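You operate a simulated robot arm through the tools that you are given. There is no shell and no other tool.

You are at the controls of a simulated robot arm. One attempt, no reset.

## Task
Make up a fresh soak bath and stand the grey basket in it.
Fine: shut the drain lever of the empty basin, open the blue handle by the high soap pump till the water is past the blue line and shut it, add two pumps of soap and stir with a quarter turn of the handwheel. The rinse pump, filter valve and bleed button stay.

It is judged by the outcome, as a careful person would: the job done as asked, and still so three seconds after it is handed in. It fails if anything else is knocked over, pushed out of place, dropped, spilled or broken.

## Robot
A 6-joint arm with a two-finger parallel gripper, fixed in place. Base frame: the origin is at the foot of the arm, x ahead of it, y to its left, z up. Lengths are in mm, angles in rad, forces in N, time in s.
With the tool pointing down near the work surface it reaches from about 180 to 840 mm from the base axis. Its first joint turns from -2.897 to 2.897 rad. Payload 3.91 kg.
Tool frame: the origin (TCP) lies between the finger pads and is the grasp point; the fingertips stand 30 mm ahead of it; z points along the fingers, y is the line along which they close. Largest opening 110 mm; finger width 20, thickness 10; the body of the gripper, 48 by 112 mm, starts 55 mm behind the TCP.
Orientation is that of the tool frame in the base frame, as [roll, pitch, yaw] about the fixed x, y, z axes, in that order (R = Rz(yaw) Ry(pitch) Rx(roll)). With the fingers straight down and closing along the base's y, the tool's x points along the base's -x, its y along +y and its z along -z.

## Interface
- The arm moves only by the tool step_arm. Its argument "increments" is a list of rows, each a list of 7 numbers: the turn, a rotation vector about the base's x, y, z in units of 5 degrees (1.0 is 5 degrees), then the shift along the base's x, y, z in units of 25 mm (1.0 is 25 mm), then the opening, from 0 (shut) to 1 (fully open). In form: [[wx, wy, wz, x, y, z, hand], ...]. A call has 1 to 20 rows; each row shifts and turns the commanded pose from where the row before left it. A call with a number of a shift or a turn outside -1 to 1 is refused whole. Rows are played at 5 a second. More than 50 mm and 0.15 rad between two rows, or a gripper value outside its range, and nothing of the call is played. Where a pose cannot be reached the arm comes as near as it can. A force on the tool above 90 N (or 10 N above the force at the start of the call, whichever is more), or a blocked arm, ends the call early, and 0.2 s more pass. The fingers move at their own pace (about 108 mm/s each) and stop on an object; they squeeze with about 45 N. The grip force told is the motor's: it shows also when the fingers shut on nothing. Time passes only in rows, and 0.2 s behind the last, so rows that do not move let the fingers close. It gives the time, the measured TCP pose, the force on the tool (base axes), the opening and the grip force at its end, in the units of the frame above (readings bear some noise), with the torque about the TCP (base axes, N m) and any sound that the robot's microphone picked up, and new pictures: "show" is both (left out), scene, wrist or none.
- Cameras (640 x 400 px; columns grow to the right, rows downward): "scene" is fixed at [47.4, 649.9, 1617.1]; the picture's right is [-0.54, -0.84, 0.00], its down [-0.51, 0.33, -0.79] and it looks along [0.67, -0.43, -0.61] (base axes); focal length 347 px, centre (320, 200). "wrist" rides on the gripper at [77, 7, -114] in the tool frame; the picture's right is [-0.09, 1.00, 0.00], its down [-0.80, -0.07, -0.59] and it looks along [-0.59, -0.05, 0.80] (tool axes); focal length 270 px, centre (320, 200). There is no depth. A picture from a camera that has moved, and an enlarged one, comes with that camera's place and axes in the base frame and with its lens.
- move_column(by): slides the trunk up (or, below 0, down) by that many mm; the arm rides with it, the base frame stays. It gives what a move gives, with no picture.
- close_up(camera, box): a new picture of the part [left, top, right, bottom] of that camera's present view, enlarged. It takes no simulated time.
- sign_off(): hands the job in; it is judged then, once.

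Places have to be worked out from the pictures, the camera data and where the tool is seen. Open the gripper and draw the arm clear of the work before you hand the job in, unless the task says otherwise.

The tools are called after "Request:" as name(argument=value, ...) on one line, values as JSON. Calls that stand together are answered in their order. step_arm: Moves the arm, as the interface text tells. Its arguments: {"type":"object","properties":{"increments":{"type":"array"},"show":{"type":"string","enum":["both","scene","wrist","none"]}},"required":["increments"]} The other tools are called the same way: move_column (by) slides the trunk up or down; close_up (camera, box) takes an enlarged picture of a part of a camera's view; sign_off () hands the job in.

At the start:

```text
time: 0.0
tool_pos: [183.7, 307.5, 1425.5]
orientation: [-3.141, 0.001, 3.14]
wrist_force: [0.1, 0.6, 1.2]
torque: [-0.01, 0.0, 0.01]
gripper_width: 110.0
grasp_force: 0.1
trunk travel left (down, up): [-509.0, 31.0]
```

scene: 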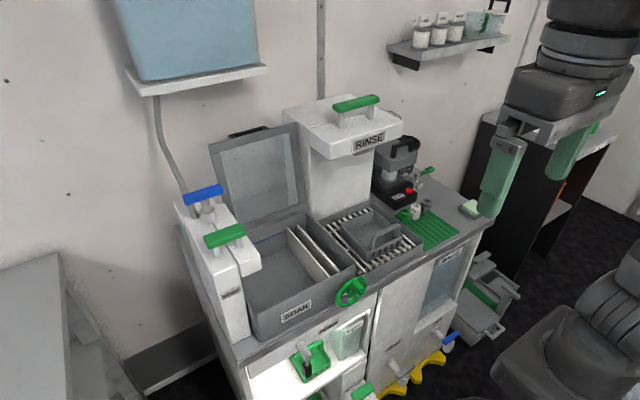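
wrist: 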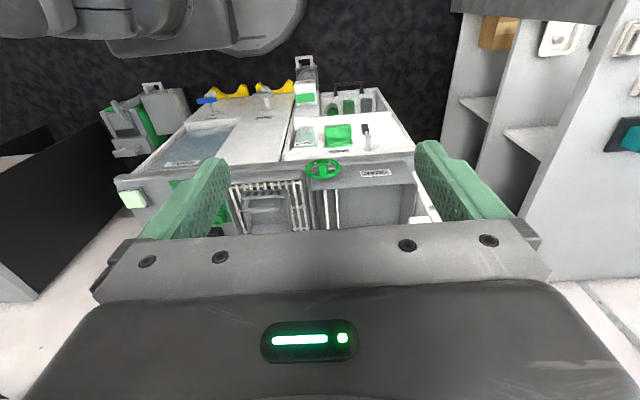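

I'll begin with enlarged looks at the workstation to identify the controls before moving anything.

Request:
close_up(camera="scene", box=[160, 80, 320, 180])

Request:
close_up(camera="scene", box=[160, 160, 320, 260])

Request:
close_up(camera="scene", box=[200, 240, 400, 365])

Request:
close_up(camera="scene", box=[330, 120, 490, 220])

Request:
close_up(camera="scene", box=[320, 180, 480, 280])

Request:
close_up(camera="scene", box=[280, 300, 440, 400])

Request:
close_up(camera="scene", box=[400, 240, 560, 340])

Request:
close_up(camera="wrist", box=[90, 50, 440, 250])

```text
4.00 times, centred on (240, 130) of scene
camera zoom: at [47.4, 649.9, 1617.1], right [-0.54, -0.84, 0.0], down [-0.51, 0.33, -0.79], along [0.67, -0.43, -0.61], focal length 1389 px, centre (640, 480)
```

zoom: 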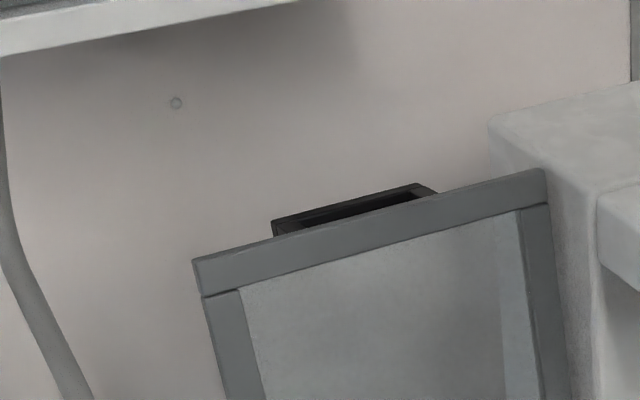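

```text
4.00 times, centred on (240, 210) of scene
camera zoom: at [47.4, 649.9, 1617.1], right [-0.54, -0.84, 0.0], down [-0.51, 0.33, -0.79], along [0.67, -0.43, -0.61], focal length 1389 px, centre (640, 160)
```

zoom: 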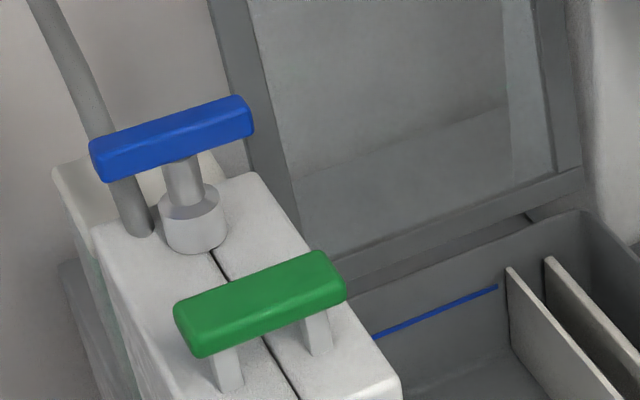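

```text
3.20 times, centred on (300, 302) of scene
camera zoom: at [47.4, 649.9, 1617.1], right [-0.54, -0.84, 0.0], down [-0.51, 0.33, -0.79], along [0.67, -0.43, -0.61], focal length 1112 px, centre (384, -128)
```

zoom: 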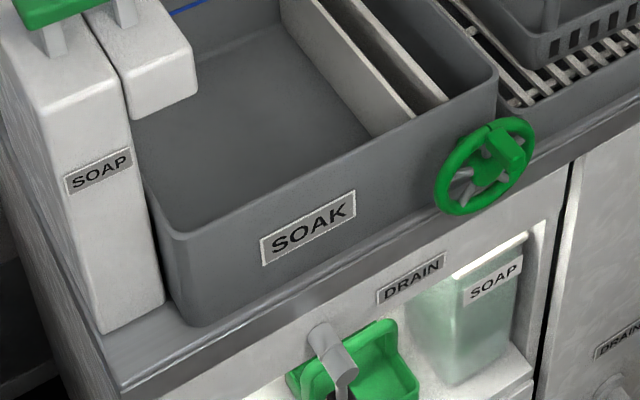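

```text
4.00 times, centred on (410, 170) of scene
camera zoom: at [47.4, 649.9, 1617.1], right [-0.54, -0.84, 0.0], down [-0.51, 0.33, -0.79], along [0.67, -0.43, -0.61], focal length 1389 px, centre (-40, 320)
```

zoom: 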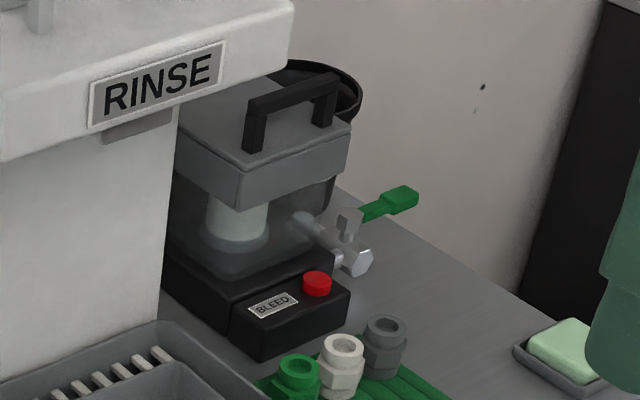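

```text
4.00 times, centred on (400, 230) of scene
camera zoom: at [47.4, 649.9, 1617.1], right [-0.54, -0.84, 0.0], down [-0.51, 0.33, -0.79], along [0.67, -0.43, -0.61], focal length 1389 px, centre (0, 80)
```

zoom: 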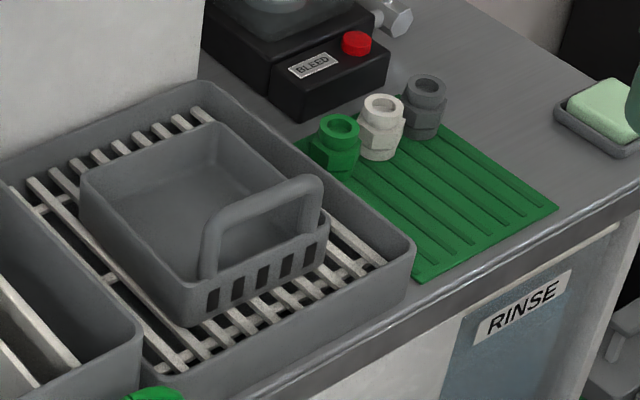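

```text
4.00 times, centred on (360, 350) of scene
camera zoom: at [47.4, 649.9, 1617.1], right [-0.54, -0.84, 0.0], down [-0.51, 0.33, -0.79], along [0.67, -0.43, -0.61], focal length 1389 px, centre (160, -400)
```

zoom: 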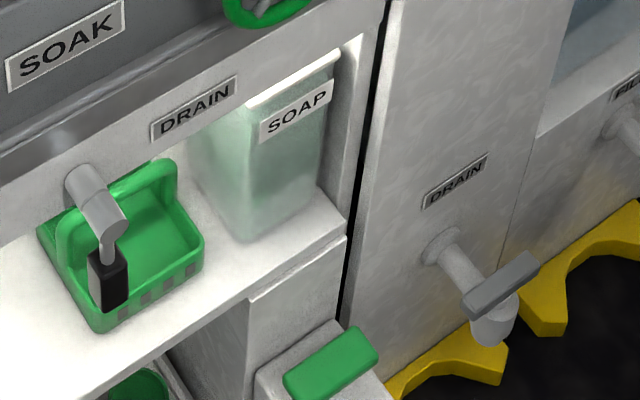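

```text
4.00 times, centred on (480, 290) of scene
camera zoom: at [47.4, 649.9, 1617.1], right [-0.54, -0.84, 0.0], down [-0.51, 0.33, -0.79], along [0.67, -0.43, -0.61], focal length 1389 px, centre (-320, -160)
```

zoom: 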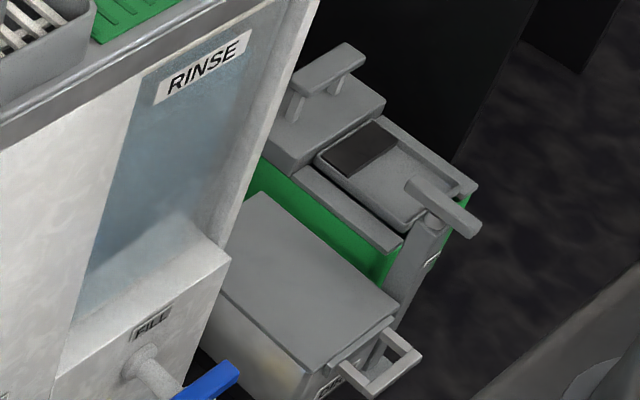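

```text
1.83 times, centred on (265, 150) of wrist
camera zoom: at [106.9, 313.8, 1540.7], right [0.09, 1.0, 0.0], down [0.8, -0.07, 0.59], along [0.59, -0.05, -0.8], focal length 494 px, centre (421, 291)
```

zoom: 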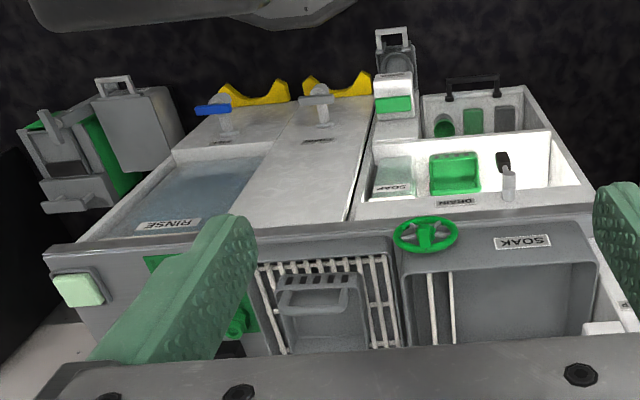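

The wheel triangulates to about (460, 291, 920) and the soak drain lever to about (453, 431, 695). I'll move the arm left and look at the blue handle, soap pump and basin from above.

Request:
step_arm(increments=[[0, 0, 0, 0, 1, 0, 1], [0, 0, 0, 0, 1, 0, 1], [0, 0, 0, 0, 1, 0, 1], [0, 0, 0, 0, 1, 0, 1], [0, -1, 0, 0, 1, 0, 1], [0, -1, 0, 0, 1, 0, 1], [0, -1, 0, 0, 0, 0, 1], [0, -1, 0, 0, 0, 0, 1]])

```text
time: 1.8
tool_pos: [183.6, 458.9, 1425.9]
orientation: [3.14, 0.351, -3.14]
wrist_force: [-0.6, -0.3, 0.5]
torque: [-0.01, -0.04, -0.01]
gripper_width: 110.1
grasp_force: 0.0
trunk travel left (down, up): [-509.0, 31.0]
camera wrist: at [71.8, 464.9, 1507.4], right [0.08, 1.0, 0.03], down [0.55, -0.07, 0.83], along [0.83, -0.05, -0.55], focal length 270 px, centre (320, 200)
```

scene: 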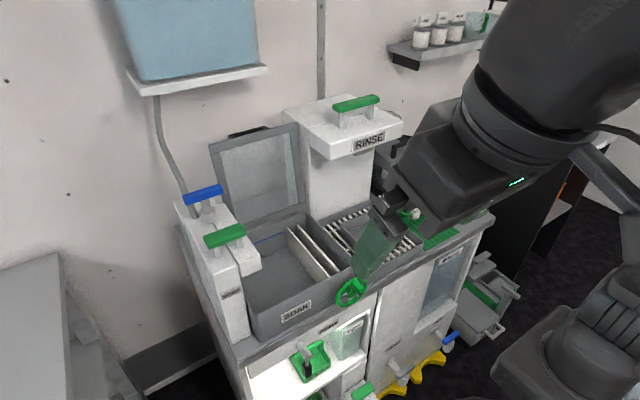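
wrist: 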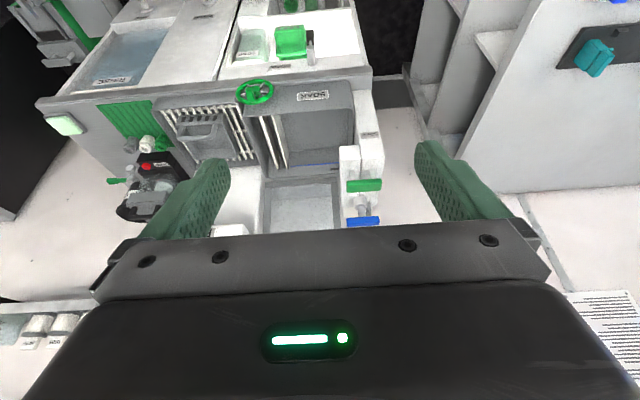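

Good top view. Enlarging the wrist view for triangulation.

Request:
close_up(camera="wrist", box=[220, 60, 400, 172])

Request:
close_up(camera="wrist", box=[300, 120, 420, 235])

Request:
close_up(camera="wrist", box=[200, 0, 360, 100])

Request:
close_up(camera="wrist", box=[100, 80, 280, 192])

```text
3.56 times, centred on (310, 116) of wrist
camera zoom: at [71.8, 464.9, 1507.4], right [0.08, 1.0, 0.03], down [0.55, -0.07, 0.83], along [0.83, -0.05, -0.55], focal length 961 px, centre (356, 499)
```

zoom: 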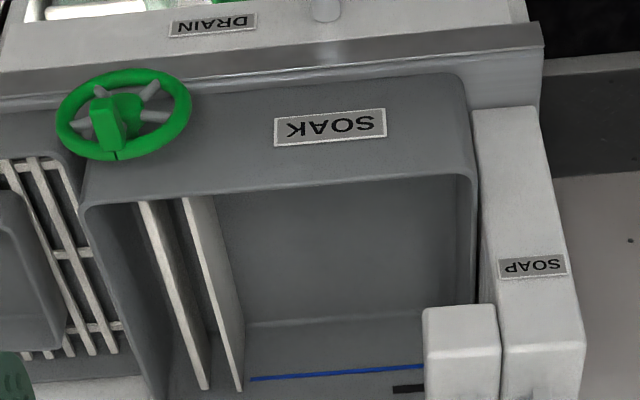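

```text
3.48 times, centred on (360, 178) of wrist
camera zoom: at [71.8, 464.9, 1507.4], right [0.08, 1.0, 0.03], down [0.55, -0.07, 0.83], along [0.83, -0.05, -0.55], focal length 940 px, centre (181, 278)
```

zoom: 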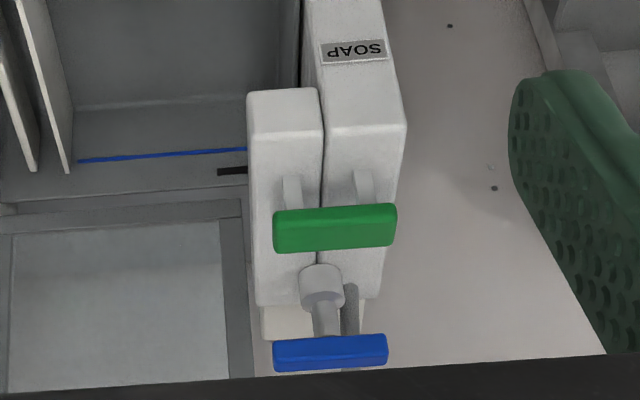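

```text
4.00 times, centred on (280, 50) of wrist
camera zoom: at [71.8, 464.9, 1507.4], right [0.08, 1.0, 0.03], down [0.55, -0.07, 0.83], along [0.83, -0.05, -0.55], focal length 1081 px, centre (480, 800)
```

zoom: 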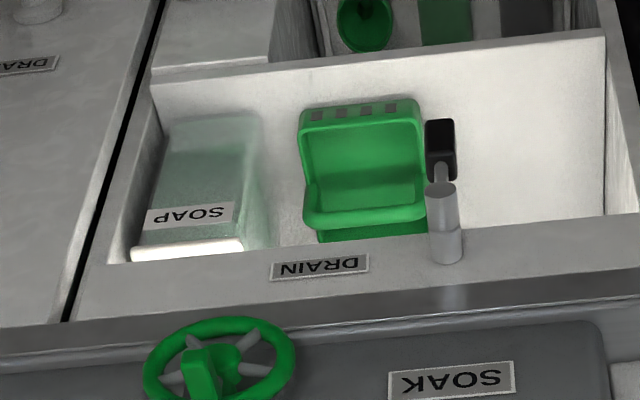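

```text
3.56 times, centred on (190, 136) of wrist
camera zoom: at [71.8, 464.9, 1507.4], right [0.08, 1.0, 0.03], down [0.55, -0.07, 0.83], along [0.83, -0.05, -0.55], focal length 961 px, centre (782, 428)
```

zoom: 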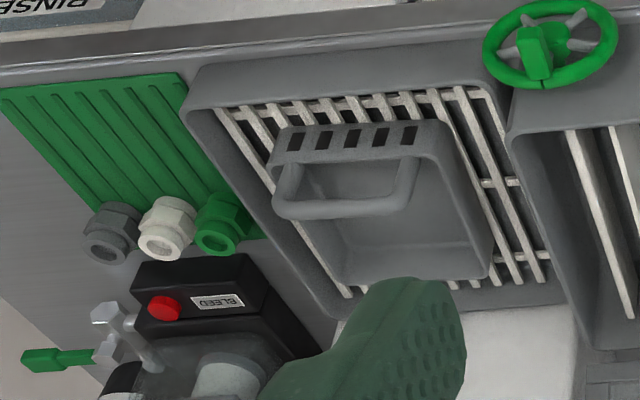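

Triangulation agrees: wheel hub ≈ (463, 289, 910), drain grip ≈ (456, 430, 688), fascia stub ≈ (487, 430, 762). I'll lower the trunk to look at the drain lever closely from the front.

Request:
move_column(by=-350)

Request:
step_arm(increments=[[0, -1, 0, 0, 0, 0, 1], [0, -1, 0, 0, 0, 0, 1], [0, -1, 0, 0, 0, -1, 1], [0, -1, 0, 0, 0, -1, 1], [0, -1, 0, 0, 0, -1, 1], [0, -1, 0, 0, 0, -1, 1]])

```text
time: 5.2
tool_pos: [185.2, 459.4, 1076.4]
orientation: [-3.141, 0.35, 3.141]
wrist_force: [-0.5, -0.4, 0.9]
torque: [-0.01, 0.03, 0.0]
gripper_width: 110.1
grasp_force: 0.1
trunk travel left (down, up): [-159.0, 381.0]
```

```text
time: 6.6
tool_pos: [183.0, 458.0, 976.3]
orientation: [3.141, 0.875, -3.141]
wrist_force: [0.6, -0.2, -0.1]
torque: [0.05, -0.02, 0.0]
gripper_width: 109.9
grasp_force: 0.1
trunk travel left (down, up): [-159.0, 381.0]
camera wrist: at [46.6, 463.8, 991.7], right [0.06, 1.0, 0.07], down [0.06, -0.07, 1.0], along [1.0, -0.05, -0.06], focal length 270 px, centre (320, 200)
```

scene: 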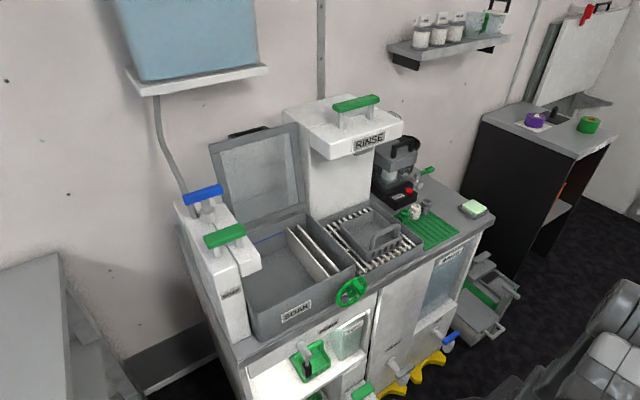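
wrist: 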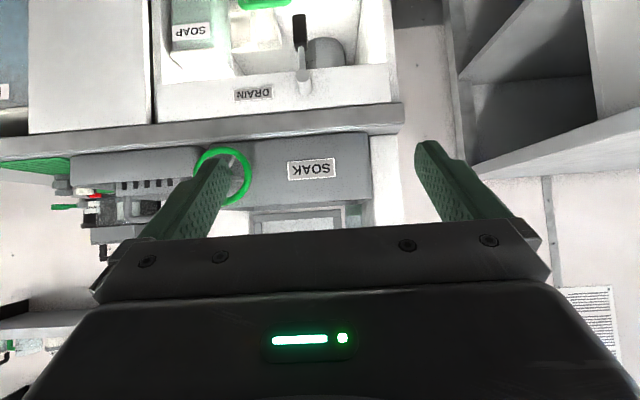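

Close-ups of this frontal view, then I'll lower further.

Request:
close_up(camera="wrist", box=[200, 0, 360, 100])

Request:
close_up(camera="wrist", box=[40, 120, 380, 240])

Request:
step_arm(increments=[[0, 0, 0, 0, 0, -1, 1], [0, 0, 0, 0, 0, -1, 1], [0, 0, 0, 0, 0, -1, 1], [0, 0, 0, 0, 0, -1, 1], [0, 0, 0, 0, 0, -1, 1], [0, 0, 0, 0, 0, -1, 1], [0, 0, 0, 0, 0, -1, 1], [0, 0, 0, 0, 0, -1, 1]])

```text
4.00 times, centred on (280, 50) of wrist
camera zoom: at [46.6, 463.8, 991.7], right [0.06, 1.0, 0.07], down [0.06, -0.07, 1.0], along [1.0, -0.05, -0.06], focal length 1081 px, centre (480, 800)
```

zoom: 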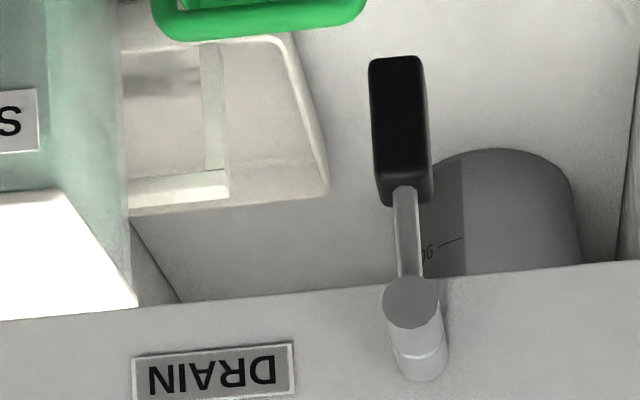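

```text
1.88 times, centred on (210, 180) of wrist
camera zoom: at [46.6, 463.8, 991.7], right [0.06, 1.0, 0.07], down [0.06, -0.07, 1.0], along [1.0, -0.05, -0.06], focal length 509 px, centre (527, 238)
```

zoom: 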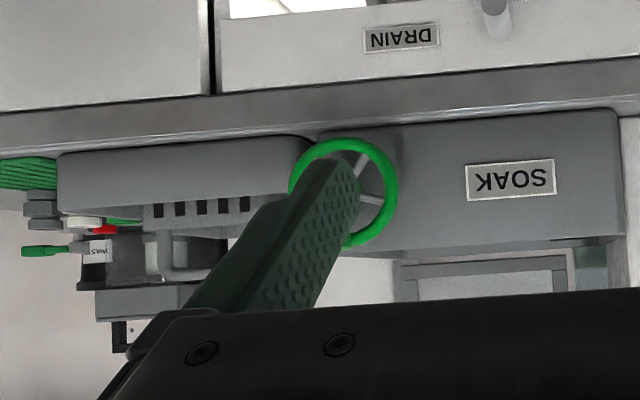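

```text
time: 8.4
tool_pos: [184.6, 457.0, 775.5]
orientation: [3.141, 0.872, 3.141]
wrist_force: [-0.3, -0.3, 0.4]
torque: [0.02, 0.01, 0.04]
gripper_width: 110.1
grasp_force: 0.0
trunk travel left (down, up): [-159.0, 381.0]
camera wrist: at [48.2, 464.1, 790.4], right [0.06, 1.0, 0.07], down [0.06, -0.07, 1.0], along [1.0, -0.05, -0.06], focal length 270 px, centre (320, 200)
```

scene: 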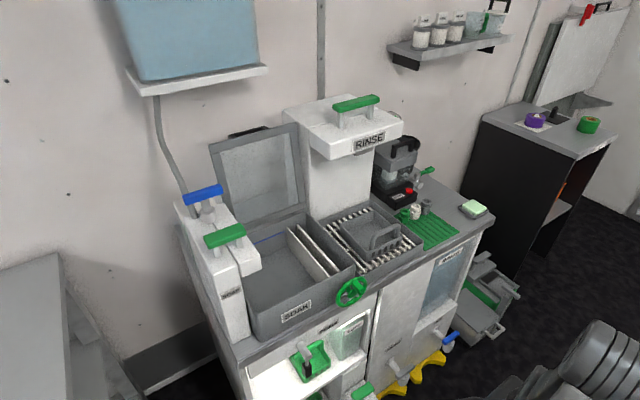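
wrist: 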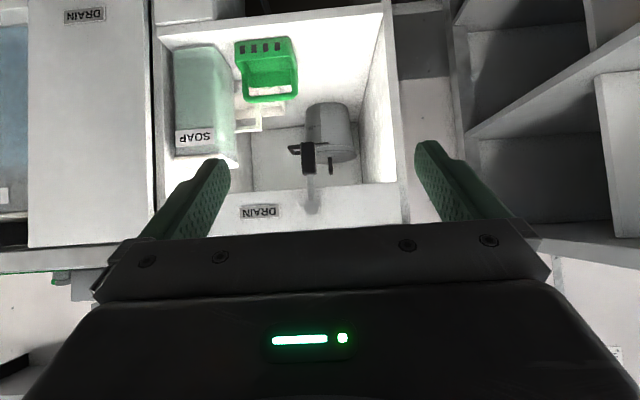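

Zooming on the drain lever from this level.

Request:
close_up(camera="wrist", box=[250, 90, 378, 220])

Request:
close_up(camera="scene", box=[270, 320, 340, 390])

```text
3.08 times, centred on (314, 155) of wrist
camera zoom: at [48.2, 464.1, 790.4], right [0.06, 1.0, 0.07], down [0.06, -0.07, 1.0], along [1.0, -0.05, -0.06], focal length 832 px, centre (338, 338)
```

zoom: 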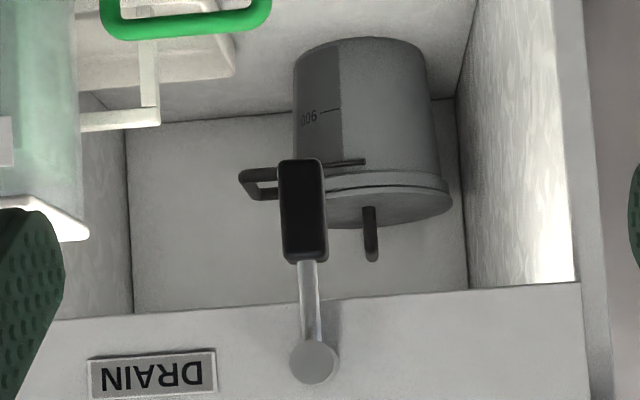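

```text
5.71 times, centred on (305, 355) of scene
camera zoom: at [47.4, 649.9, 1617.1], right [-0.54, -0.84, 0.0], down [-0.51, 0.33, -0.79], along [0.67, -0.43, -0.61], focal length 1985 px, centre (406, -686)
```

zoom: 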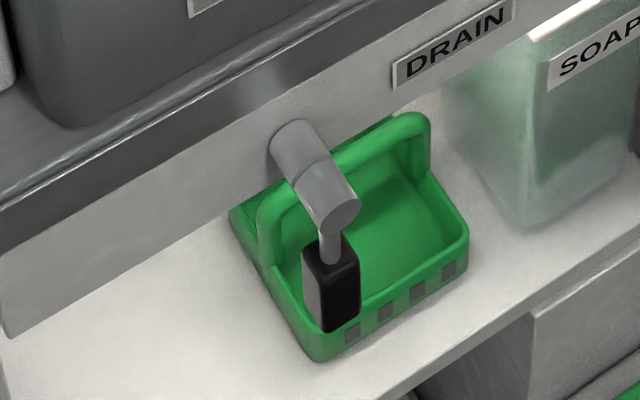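

The drain is a stub along x with the lever hanging straight down (axis ≈ (·, 429, 774), grip z 675–725 at x≈455). I'll turn the tool to point horizontally forward and stop in front of the grip.

Request:
step_arm(increments=[[0, -1, 0, 0.8, -0.135, -0.375, 0.6], [0, -1, 0, 0.8, -0.135, -0.375, 0.6], [0, -1, 0, 0.8, -0.135, -0.375, 0.6], [0, -1, 0, 0.8, -0.135, -0.375, 0.6], [0, -1, 0, 0.8, -0.135, -0.375, 0.6], [0, -1, 0, 0.8, -0.135, -0.375, 0.6], [0, -1, 0, 0.8, -0.135, -0.375, 0.6], [0, -1, 0, 0.8, -0.135, -0.375, 0.6]])

```text
time: 10.2
tool_pos: [344.9, 430.0, 700.7]
orientation: [0.016, 1.57, 0.019]
wrist_force: [-0.1, 0.5, 0.0]
torque: [-0.03, 0.01, 0.02]
gripper_width: 66.2
grasp_force: 0.1
trunk travel left (down, up): [-159.0, 381.0]
camera wrist: at [230.2, 435.9, 623.8], right [0.0, 1.0, 0.09], down [-0.6, -0.07, 0.8], along [0.8, -0.05, 0.59], focal length 270 px, centre (320, 200)
```

scene: 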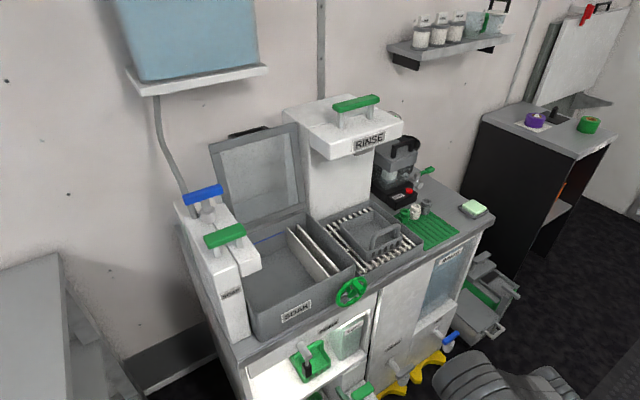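
wrist: 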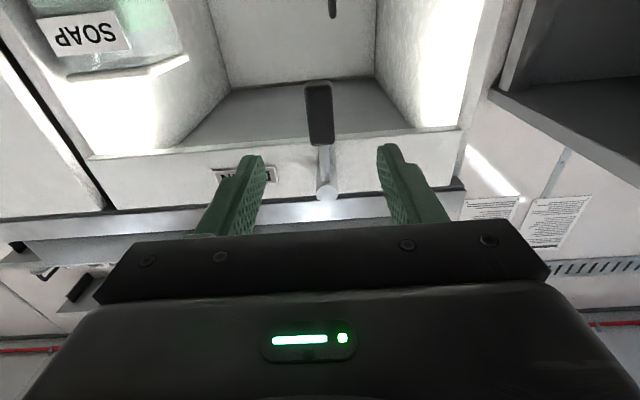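

The lever is centred between the fingers (grip ≈ (457, 429, 700)). Advancing to x≈447 and closing on it.

Request:
step_arm(increments=[[0, 0, 0, 1, 0, 0, 0.6], [0, 0, 0, 1, 0, 0, 0.6], [0, 0, 0, 1, 0, 0, 0.6], [0, 0, 0, 1, 0, 0, 0.6], [0, 0, 0, 0.1, 0, 0, 0.6], [0, 0, 0, 0, 0, 0, 0.0], [0, 0, 0, 0, 0, 0, 0.0], [0, 0, 0, 0, 0, 0, 0.0]])

```text
time: 12.0
tool_pos: [447.0, 430.2, 700.1]
orientation: [-0.329, 1.57, -0.33]
wrist_force: [0.1, -0.8, -0.8]
torque: [0.12, 0.01, 0.03]
gripper_width: 21.6
grasp_force: 45.4
trunk travel left (down, up): [-159.0, 381.0]
camera wrist: at [332.8, 436.8, 623.7], right [0.0, 1.0, 0.09], down [-0.59, -0.07, 0.8], along [0.8, -0.05, 0.59], focal length 270 px, centre (320, 200)
```

scene: 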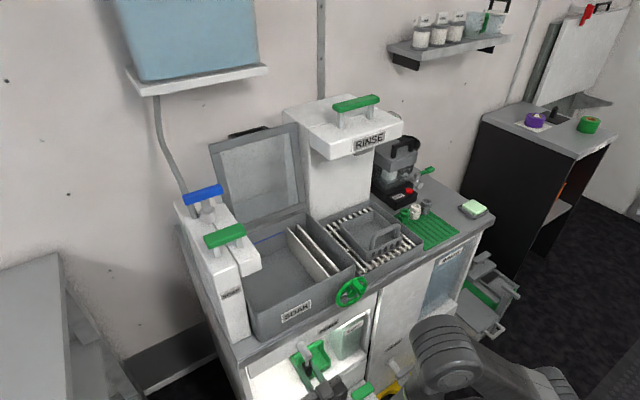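
wrist: 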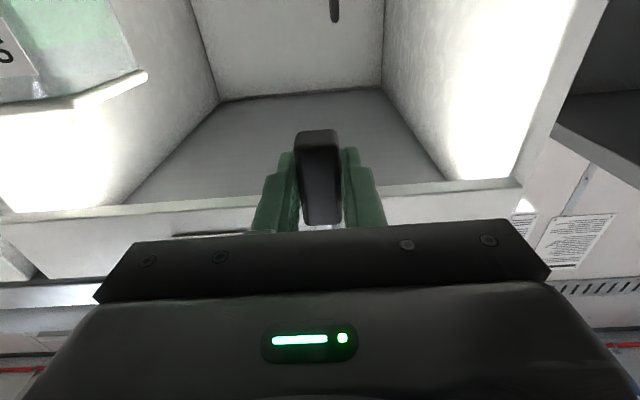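

Gripped at 21.6 mm. I'll try a small 15° swing towards +y about the stub axis and read the force to learn which way the lever turns.

Request:
step_arm(increments=[[1, 0, 0, 0, 0.258, 0.011, 0], [1, 0, 0, 0, 0.256, 0.034, 0], [1, 0, 0, 0, 0.252, 0.056, 0]], show="wrist")

```text
time: 12.8
tool_pos: [447.4, 449.7, 702.0]
orientation: [1.58, 1.312, 1.574]
wrist_force: [2.2, -4.8, -7.2]
torque: [0.45, -0.99, -0.43]
gripper_width: 21.5
grasp_force: 45.0
trunk travel left (down, up): [-159.0, 381.0]
camera wrist: at [332.7, 475.8, 630.8], right [0.0, 0.94, 0.34], down [-0.59, -0.27, 0.76], along [0.8, -0.21, 0.56], focal length 270 px, centre (320, 200)
```

wrist: 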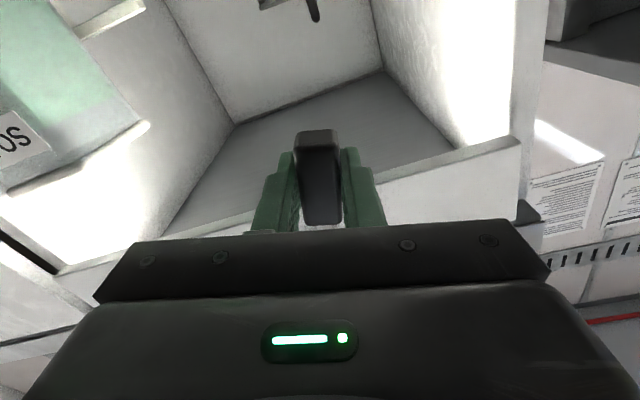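

It swings with little force (~8 N). Continuing to 45°.

Request:
step_arm(increments=[[1, 0, 0, 0, 0.246, 0.078, 0], [1, 0, 0, 0, 0.238, 0.099, 0], [1, 0, 0, 0, 0.229, 0.119, 0], [1, 0, 0, 0, 0.218, 0.139, 0], [1, 0, 0, 0, 0.205, 0.157, 0], [1, 0, 0, 0, 0.19, 0.174, 0]], show="wrist")

```text
time: 13.9
tool_pos: [459.4, 543.8, 758.6]
orientation: [1.633, 1.004, 1.615]
wrist_force: [-26.8, -1.7, -15.1]
torque: [0.24, -0.12, -0.17]
gripper_width: 0.0
grasp_force: 37.7
out of reach, approached as far as the arm can: row 1, 2, 3, 4, 5
trunk travel left (down, up): [-159.0, 381.0]
stopped in row 5: the force on the tool passed its limit at 204 N (the readings are from after the stop); the commanded pose is now the measured one
camera wrist: at [343.6, 590.4, 702.5], right [0.03, 0.79, 0.61], down [-0.58, -0.48, 0.66], along [0.82, -0.37, 0.44], focal length 270 px, centre (320, 200)
```

wrist: 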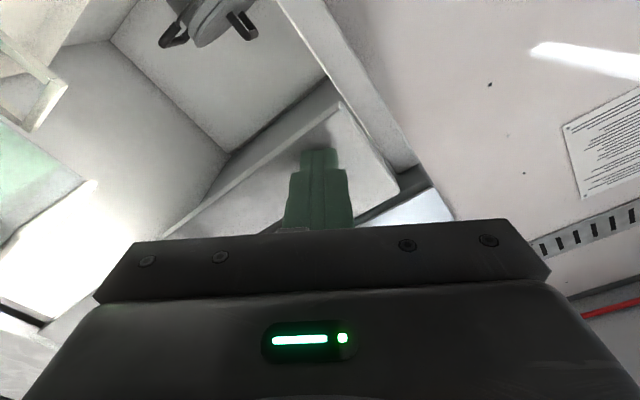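

The arm hit a reach limit and slipped off the lever. Checking what the lever and surroundings look like before anything else.

Request:
close_up(camera="scene", box=[200, 260, 420, 400])

Request:
close_up(camera="wrist", box=[80, 0, 480, 250])

```text
2.86 times, centred on (310, 330) of scene
camera zoom: at [47.4, 649.9, 1617.1], right [-0.54, -0.84, 0.0], down [-0.51, 0.33, -0.79], along [0.67, -0.43, -0.61], focal length 992 px, centre (349, -171)
```

zoom: 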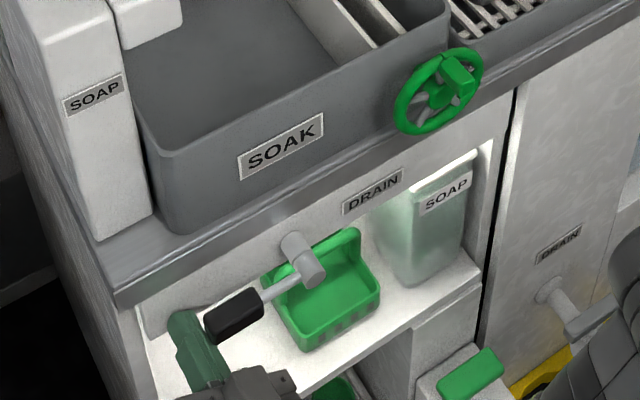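

```text
1.60 times, centred on (280, 125) of wrist
camera zoom: at [343.6, 590.4, 702.5], right [0.03, 0.79, 0.61], down [-0.58, -0.48, 0.66], along [0.82, -0.37, 0.44], focal length 432 px, centre (384, 320)
```

zoom: 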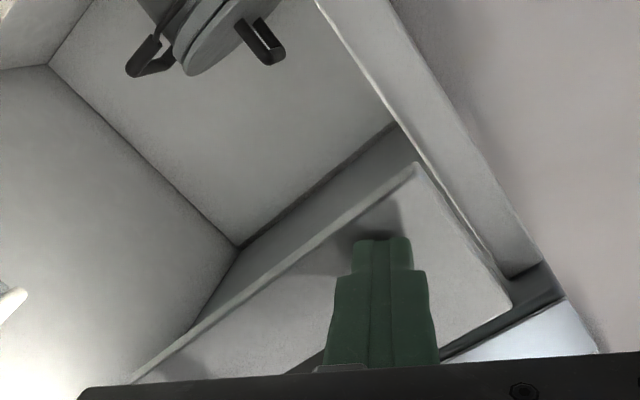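

Nothing appears disturbed; the lever has swung to roughly 75° (towards +y), so +y is a valid direction. I back straight out from the fascia.

Request:
step_arm(increments=[[0, 0, 0, -0.5, 0, 0, 0], [0, 0, 0, -1, 0, 0, 0], [0, 0, 0, -1, 0, 0, 0], [0, 0, 0, -1, 0, 0, 0], [0, 0, 0, -1, 0, 0, 0]])

```text
time: 15.1
tool_pos: [349.1, 548.7, 769.8]
orientation: [1.634, 1.004, 1.607]
wrist_force: [-0.4, 0.7, 0.1]
torque: [0.0, -0.03, -0.01]
gripper_width: 0.2
grasp_force: 37.8
out of reach, approached as far as the arm can: row 2, 3, 5
trunk travel left (down, up): [-159.0, 381.0]
camera wrist: at [233.7, 596.7, 712.2], right [0.03, 0.79, 0.61], down [-0.58, -0.48, 0.66], along [0.81, -0.37, 0.44], focal length 270 px, centre (320, 200)
```

scene: 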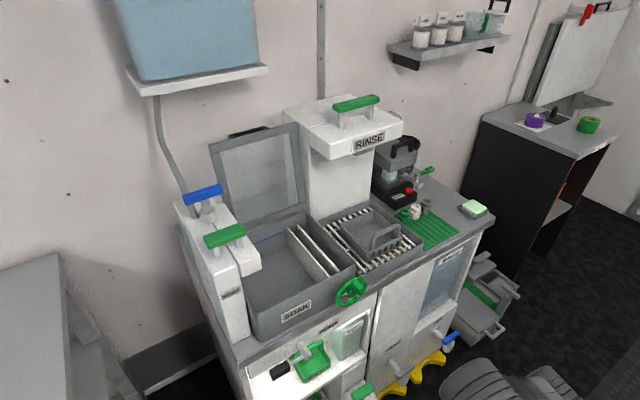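
wrist: 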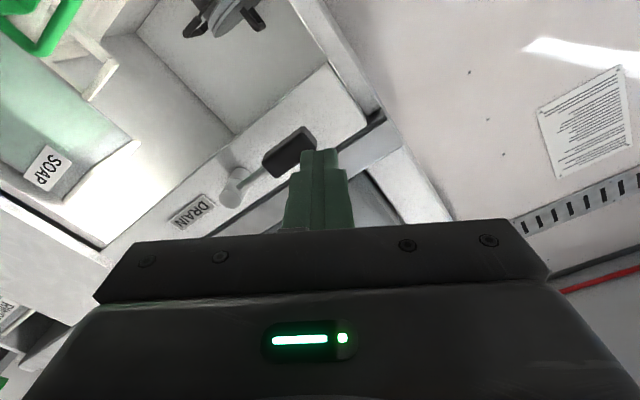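

Close-up to measure the lever's angle relative to the fascia edge.

Request:
close_up(camera="wrist", box=[160, 80, 380, 230])

Request:
close_up(camera="scene", box=[240, 310, 360, 390])

```text
2.67 times, centred on (270, 155) of wrist
camera zoom: at [233.7, 596.7, 712.2], right [0.03, 0.79, 0.61], down [-0.58, -0.48, 0.66], along [0.81, -0.37, 0.44], focal length 721 px, centre (453, 320)
```

zoom: 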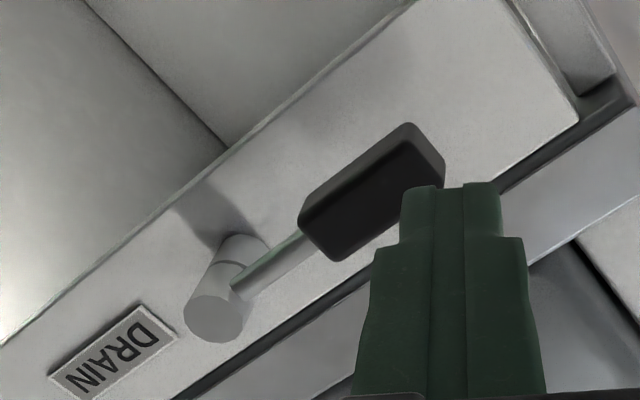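

```text
5.00 times, centred on (300, 350) of scene
camera zoom: at [47.4, 649.9, 1617.1], right [-0.54, -0.84, 0.0], down [-0.51, 0.33, -0.79], along [0.67, -0.43, -0.61], focal length 1737 px, centre (420, -550)
```

zoom: 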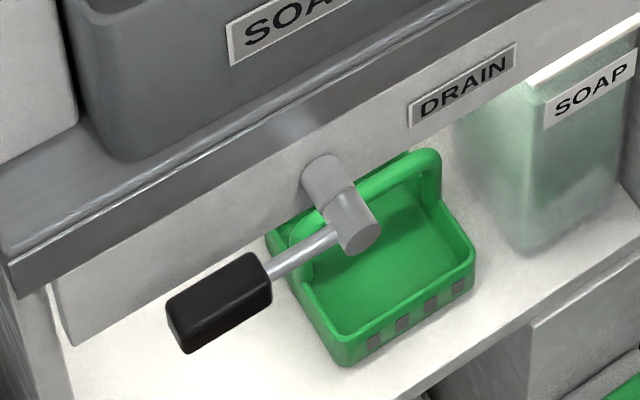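

The lever looks essentially horizontal now. I'll unwind the tool roll, and then check with a gentle upward nudge that it sits at its stop.

Request:
step_arm(increments=[[-1, 0, 0, 0, -0.2, -0.2, 0], [-1, 0, 0, 0, -0.2, -0.2, 0], [-1, 0, 0, 0, -0.2, -0.2, 0], [-1, 0, 0, 0, -0.2, -0.2, 0], [-1, 0, 0, 0, -0.2, -0.2, 0], [-1, 0, 0, 0, -0.2, -0.2, 0], [-1, 0, 0, 0, -0.2, -0.2, 0], [0, 0, 0, 0, 0, 0, 0]])

```text
time: 16.9
tool_pos: [350.0, 512.1, 733.8]
orientation: [-2.001, 1.526, -2.03]
wrist_force: [0.6, 1.1, -0.2]
torque: [0.01, -0.01, 0.01]
gripper_width: 0.1
grasp_force: 37.7
trunk travel left (down, up): [-159.0, 381.0]
camera wrist: at [234.4, 519.4, 658.5], right [0.03, 1.0, 0.05], down [-0.58, -0.02, 0.81], along [0.81, -0.05, 0.58], focal length 270 px, centre (320, 200)
```

scene: 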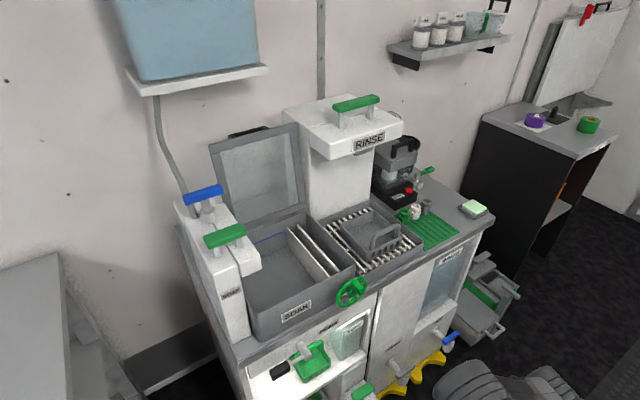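
wrist: 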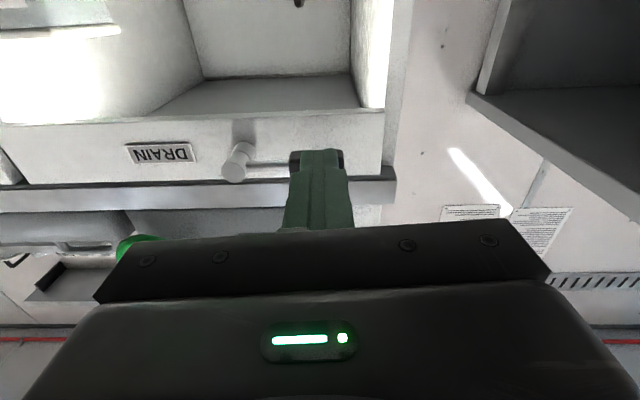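

Seen from below the lever is parallel to the fascia edge. Gentle nudge test from underneath.

Request:
step_arm(increments=[[0, 0, 0, 0, 0, -0.5, 0], [0, 0, 0, 1, -0.3, 0, 0], [0, 0, 0, 1, 0, 0, 0], [0, 0, 0, 1, 0, 0, 0], [0, 0, 0, 0.8, 0, 0, 0], [0, 0, 0, 0, 0, 0.5, 0], [0, 0, 0, 0, 0, 0.3, 0], [0, 0, 0, 0, 0, 0, 0]])

```text
time: 18.7
tool_pos: [445.1, 506.0, 741.3]
orientation: [-2.017, 1.529, -2.045]
wrist_force: [-0.6, -0.3, 0.1]
torque: [-0.04, 0.02, 0.02]
gripper_width: 0.0
grasp_force: 37.8
trunk travel left (down, up): [-159.0, 381.0]
camera wrist: at [329.7, 512.8, 665.7], right [0.03, 1.0, 0.05], down [-0.58, -0.02, 0.81], along [0.81, -0.05, 0.58], focal length 270 px, centre (320, 200)
```

scene: 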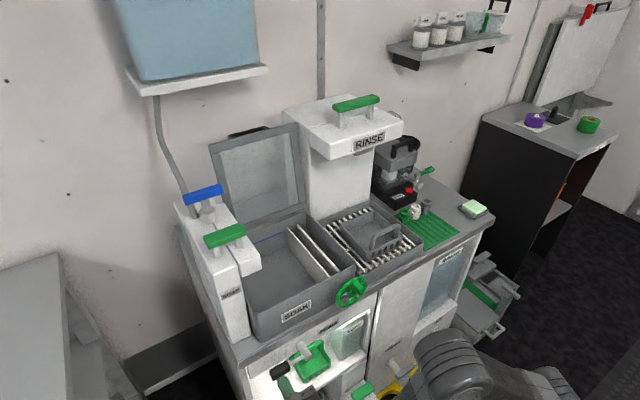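
wrist: 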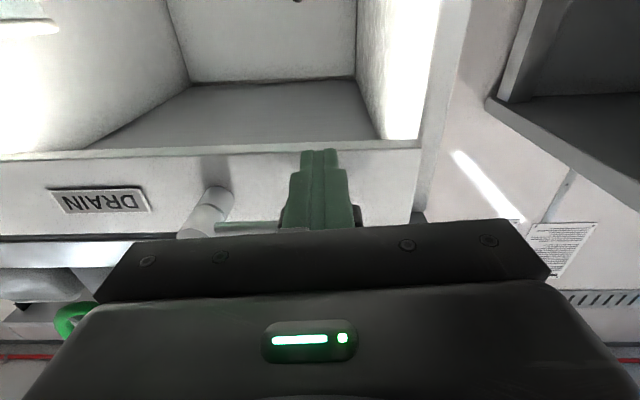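

Below the lever without contact. Moving up in 2.5 mm steps.

Request:
step_arm(increments=[[0, 0, 0, 0, 0, 0.1, 0], [0, 0, 0, 0, 0, 0.1, 0], [0, 0, 0, 0, 0, 0.1, 0], [0, 0, 0, 0, 0, 0.1, 0], [0, 0, 0, 0, 0, 0, 0]], show="wrist")

```text
time: 19.9
tool_pos: [445.4, 507.3, 751.2]
orientation: [-2.021, 1.527, -2.046]
wrist_force: [0.4, 0.3, -0.5]
torque: [0.02, 0.03, -0.02]
gripper_width: 0.0
grasp_force: 38.1
trunk travel left (down, up): [-159.0, 381.0]
camera wrist: at [329.5, 512.8, 676.0], right [0.03, 1.0, 0.05], down [-0.58, -0.02, 0.81], along [0.81, -0.05, 0.58], focal length 270 px, centre (320, 200)
```

wrist: 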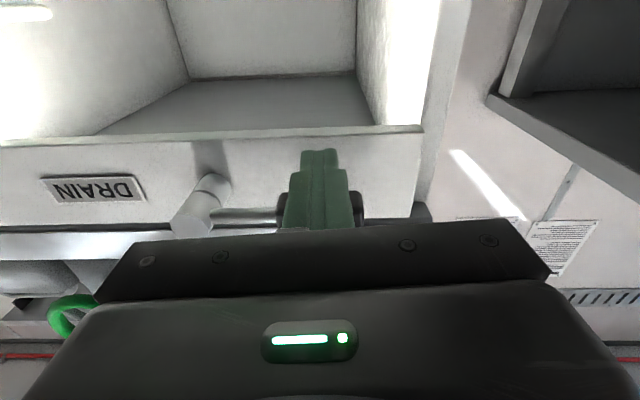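

Request:
step_arm(increments=[[0, 0, 0, 0, 0, 0.1, 0], [0, 0, 0, 0, 0, 0.08, 0], [0, 0, 0, 0, 0, 0, 0]], show="wrist")

```text
time: 20.7
tool_pos: [445.8, 506.1, 753.3]
orientation: [-2.043, 1.526, -2.07]
wrist_force: [-3.0, -1.7, -11.4]
torque: [0.18, -0.08, -0.02]
gripper_width: 0.0
grasp_force: 36.9
trunk travel left (down, up): [-159.0, 381.0]
camera wrist: at [329.6, 512.6, 678.9], right [0.03, 1.0, 0.05], down [-0.58, -0.02, 0.82], along [0.82, -0.05, 0.58], focal length 270 px, centre (320, 200)
```

wrist: 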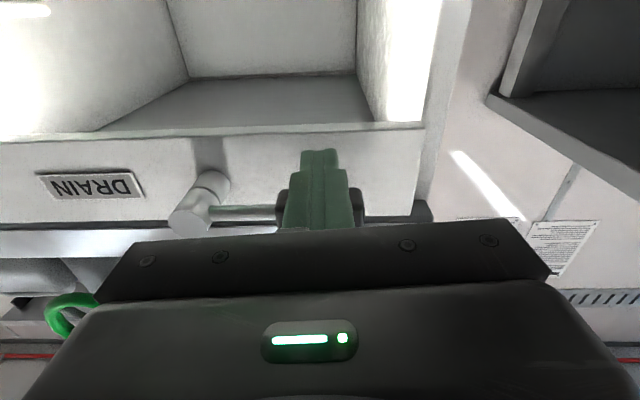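

Contact at z≈753 with 11 N. One more tiny push to see whether force rises (stop) or the lever moves.

Request:
step_arm(increments=[[0, 0, 0, 0, 0, 0.1, 0], [0, 0, 0, 0, 0, 0.1, 0], [0, 0, 0, 0, 0, 0, 0]], show="wrist")

```text
time: 21.5
tool_pos: [446.1, 506.4, 753.9]
orientation: [-2.082, 1.518, -2.108]
wrist_force: [-10.2, -6.4, -45.8]
torque: [0.67, -0.16, -0.09]
gripper_width: 0.0
grasp_force: 38.0
trunk travel left (down, up): [-159.0, 381.0]
camera wrist: at [329.6, 512.5, 680.6], right [0.03, 1.0, 0.04], down [-0.57, -0.02, 0.82], along [0.82, -0.05, 0.57], focal length 270 px, centre (320, 200)
```

wrist: 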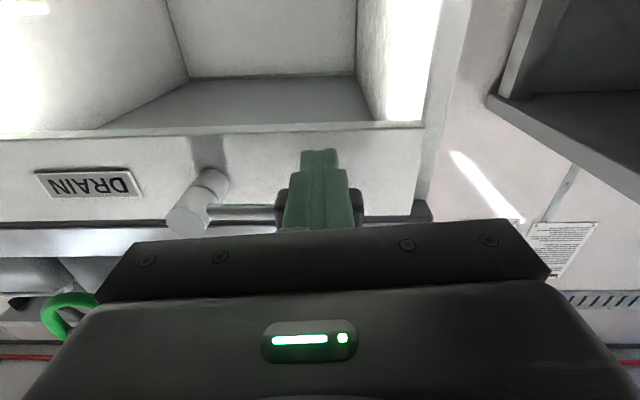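

Force climbs to 46 N with no motion: the lever is hard against its stop, horizontal – drain shut. Now backing off down and out, then raising the trunk to look at the blue handle.

Request:
step_arm(increments=[[0, 0, 0, 0, 0, -0.5, 0], [0, 0, 0, 0, 0, -0.5, 0], [0, 0, 0, -1, 0, 0, 0], [0, 0, 0, -1, 0, 0, 0], [0, 0, 0, -1, 0, 0, 0], [0, 0, 0, -1, 0, 0, 0], [0, 0, 0, -1, 0, 0, 0], [0, 0, 0, -1, 0, 0, 0], [0, 0, 0, -1, 0, 0, 0]], show="scene")

Request:
move_column(by=370)

Request:
close_up(camera="scene", box=[240, 310, 360, 390])

```text
time: 23.5
tool_pos: [269.7, 505.0, 734.3]
orientation: [-2.024, 1.527, -2.051]
wrist_force: [-0.3, -0.6, -0.8]
torque: [-0.03, -0.01, 0.0]
gripper_width: 0.0
grasp_force: 37.6
trunk travel left (down, up): [-159.0, 381.0]
```

scene: 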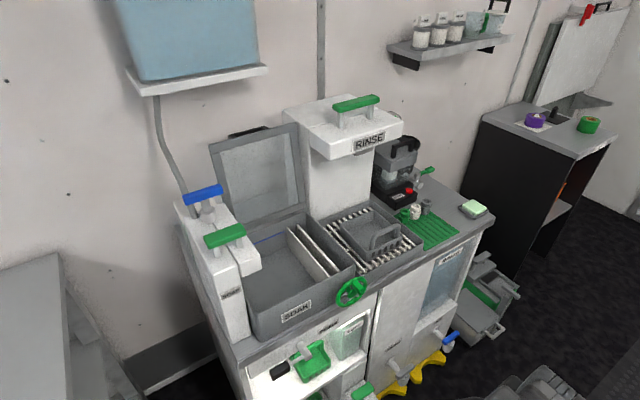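

```text
time: 27.1
tool_pos: [270.4, 507.1, 1104.5]
orientation: [-2.015, 1.527, -2.043]
wrist_force: [-0.9, -0.7, -0.2]
torque: [0.01, 0.01, -0.03]
gripper_width: 0.0
grasp_force: 37.5
trunk travel left (down, up): [-529.0, 11.0]
```

```text
5.00 times, centred on (300, 350) of scene
camera zoom: at [47.4, 649.9, 1617.1], right [-0.54, -0.84, 0.0], down [-0.51, 0.33, -0.79], along [0.67, -0.43, -0.61], focal length 1737 px, centre (420, -550)
```

zoom: 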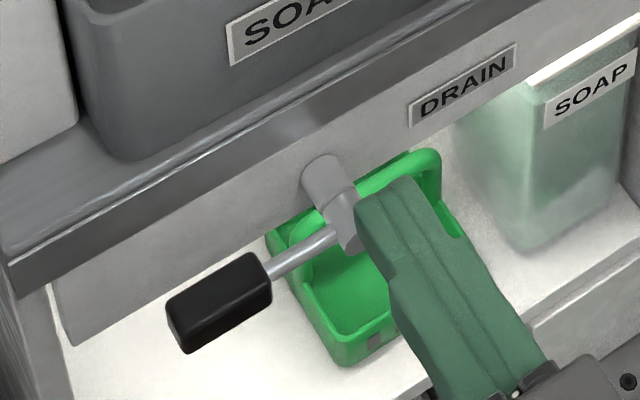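

Lever stays shut. Now tilting the tool back downward while rising, to view the blue handle, pipe and shelf.

Request:
step_arm(increments=[[0, 1, 0, 0, 0, 1, 0], [0, 1, 0, 0, 0, 1, 0], [0, 1, 0, 0, 0, 1, 0], [0, 1, 0, 0, 0, 1, 0], [0, 1, 0, 0, 0, 1, 0], [0, 1, 0, 0, 0, 1, 0], [0, 1, 0, 0, 0, 1, 0], [0, 1, 0, 0.5, 0, 1, 0], [0, 1, 0, 0.5, 0, 1, 0], [0, 1, 0, 0.5, 0, 1, 0], [0, 1, 0, 0.5, 0, 1, 0], [0, 1, 0, 0.5, 0, 1, 0]])

```text
time: 29.6
tool_pos: [333.9, 505.7, 1404.4]
orientation: [-3.092, 0.5, -3.097]
wrist_force: [0.3, 0.2, -0.5]
torque: [0.01, 0.0, 0.03]
gripper_width: 0.0
grasp_force: 37.6
trunk travel left (down, up): [-529.0, 11.0]
camera wrist: at [211.4, 511.7, 1468.2], right [0.06, 1.0, 0.0], down [0.42, -0.02, 0.91], along [0.91, -0.05, -0.42], focal length 270 px, centre (320, 200)
```

scene: 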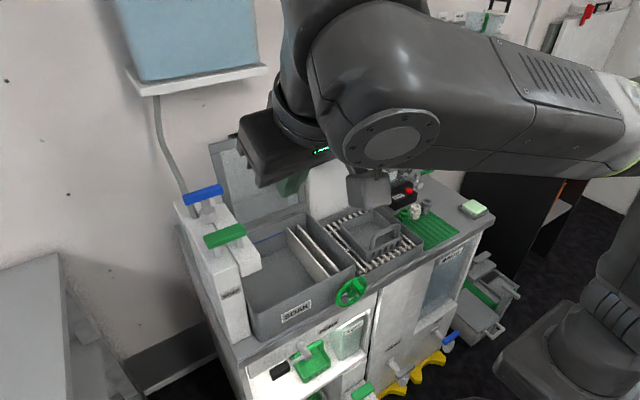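
wrist: 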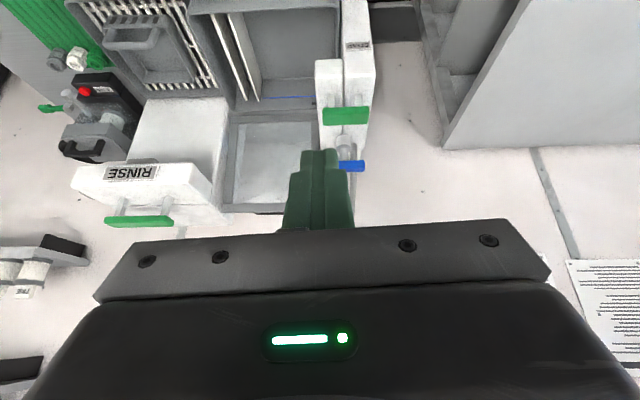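

The fingers hide the handle; shifting right (−y) a bit for a clear view.

Request:
step_arm(increments=[[0, 0, 0, 0, -1, 0, 0], [0, 0, 0, 0, -1, 0, 0], [0, -0.5, 0, 0, -1, 0, 0], [0, -0.5, 0, 0, -1, 0, 0]])

Request:
close_up(camera="wrist", box=[320, 80, 480, 220])

```text
time: 30.6
tool_pos: [331.4, 403.5, 1404.4]
orientation: [-3.091, 0.591, -3.096]
wrist_force: [-0.2, 0.0, 0.9]
torque: [-0.01, 0.02, 0.02]
gripper_width: 0.2
grasp_force: 38.0
trunk travel left (down, up): [-529.0, 11.0]
camera wrist: at [204.4, 410.1, 1456.2], right [0.06, 1.0, 0.01], down [0.33, -0.02, 0.94], along [0.94, -0.05, -0.33], focal length 270 px, centre (320, 200)
```

scene: 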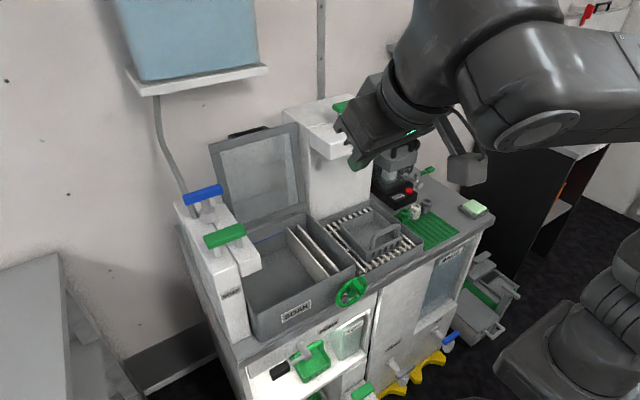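
wrist: 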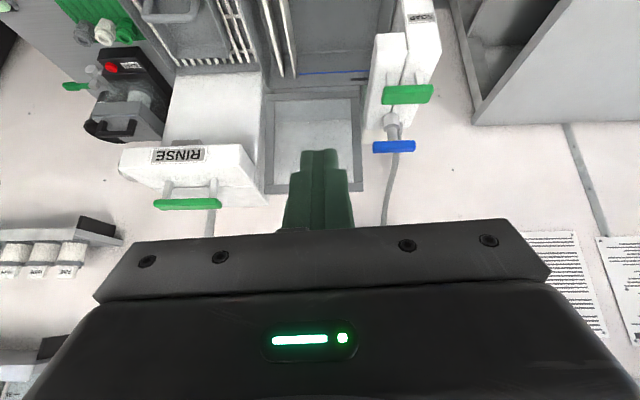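

```text
2.86 times, centred on (400, 150) of wrist
camera zoom: at [204.4, 410.1, 1456.2], right [0.06, 1.0, 0.01], down [0.33, -0.02, 0.94], along [0.94, -0.05, -0.33], focal length 772 px, centre (91, 343)
```

zoom: 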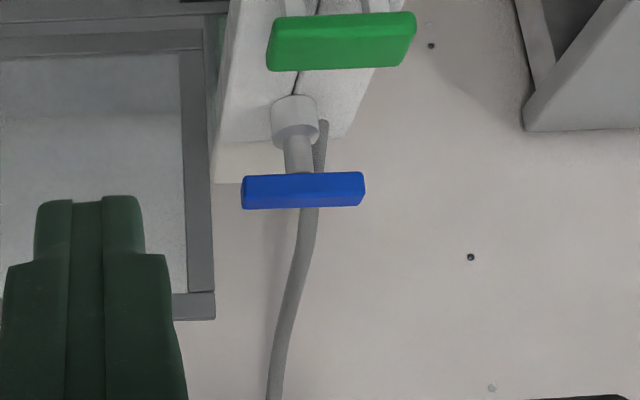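

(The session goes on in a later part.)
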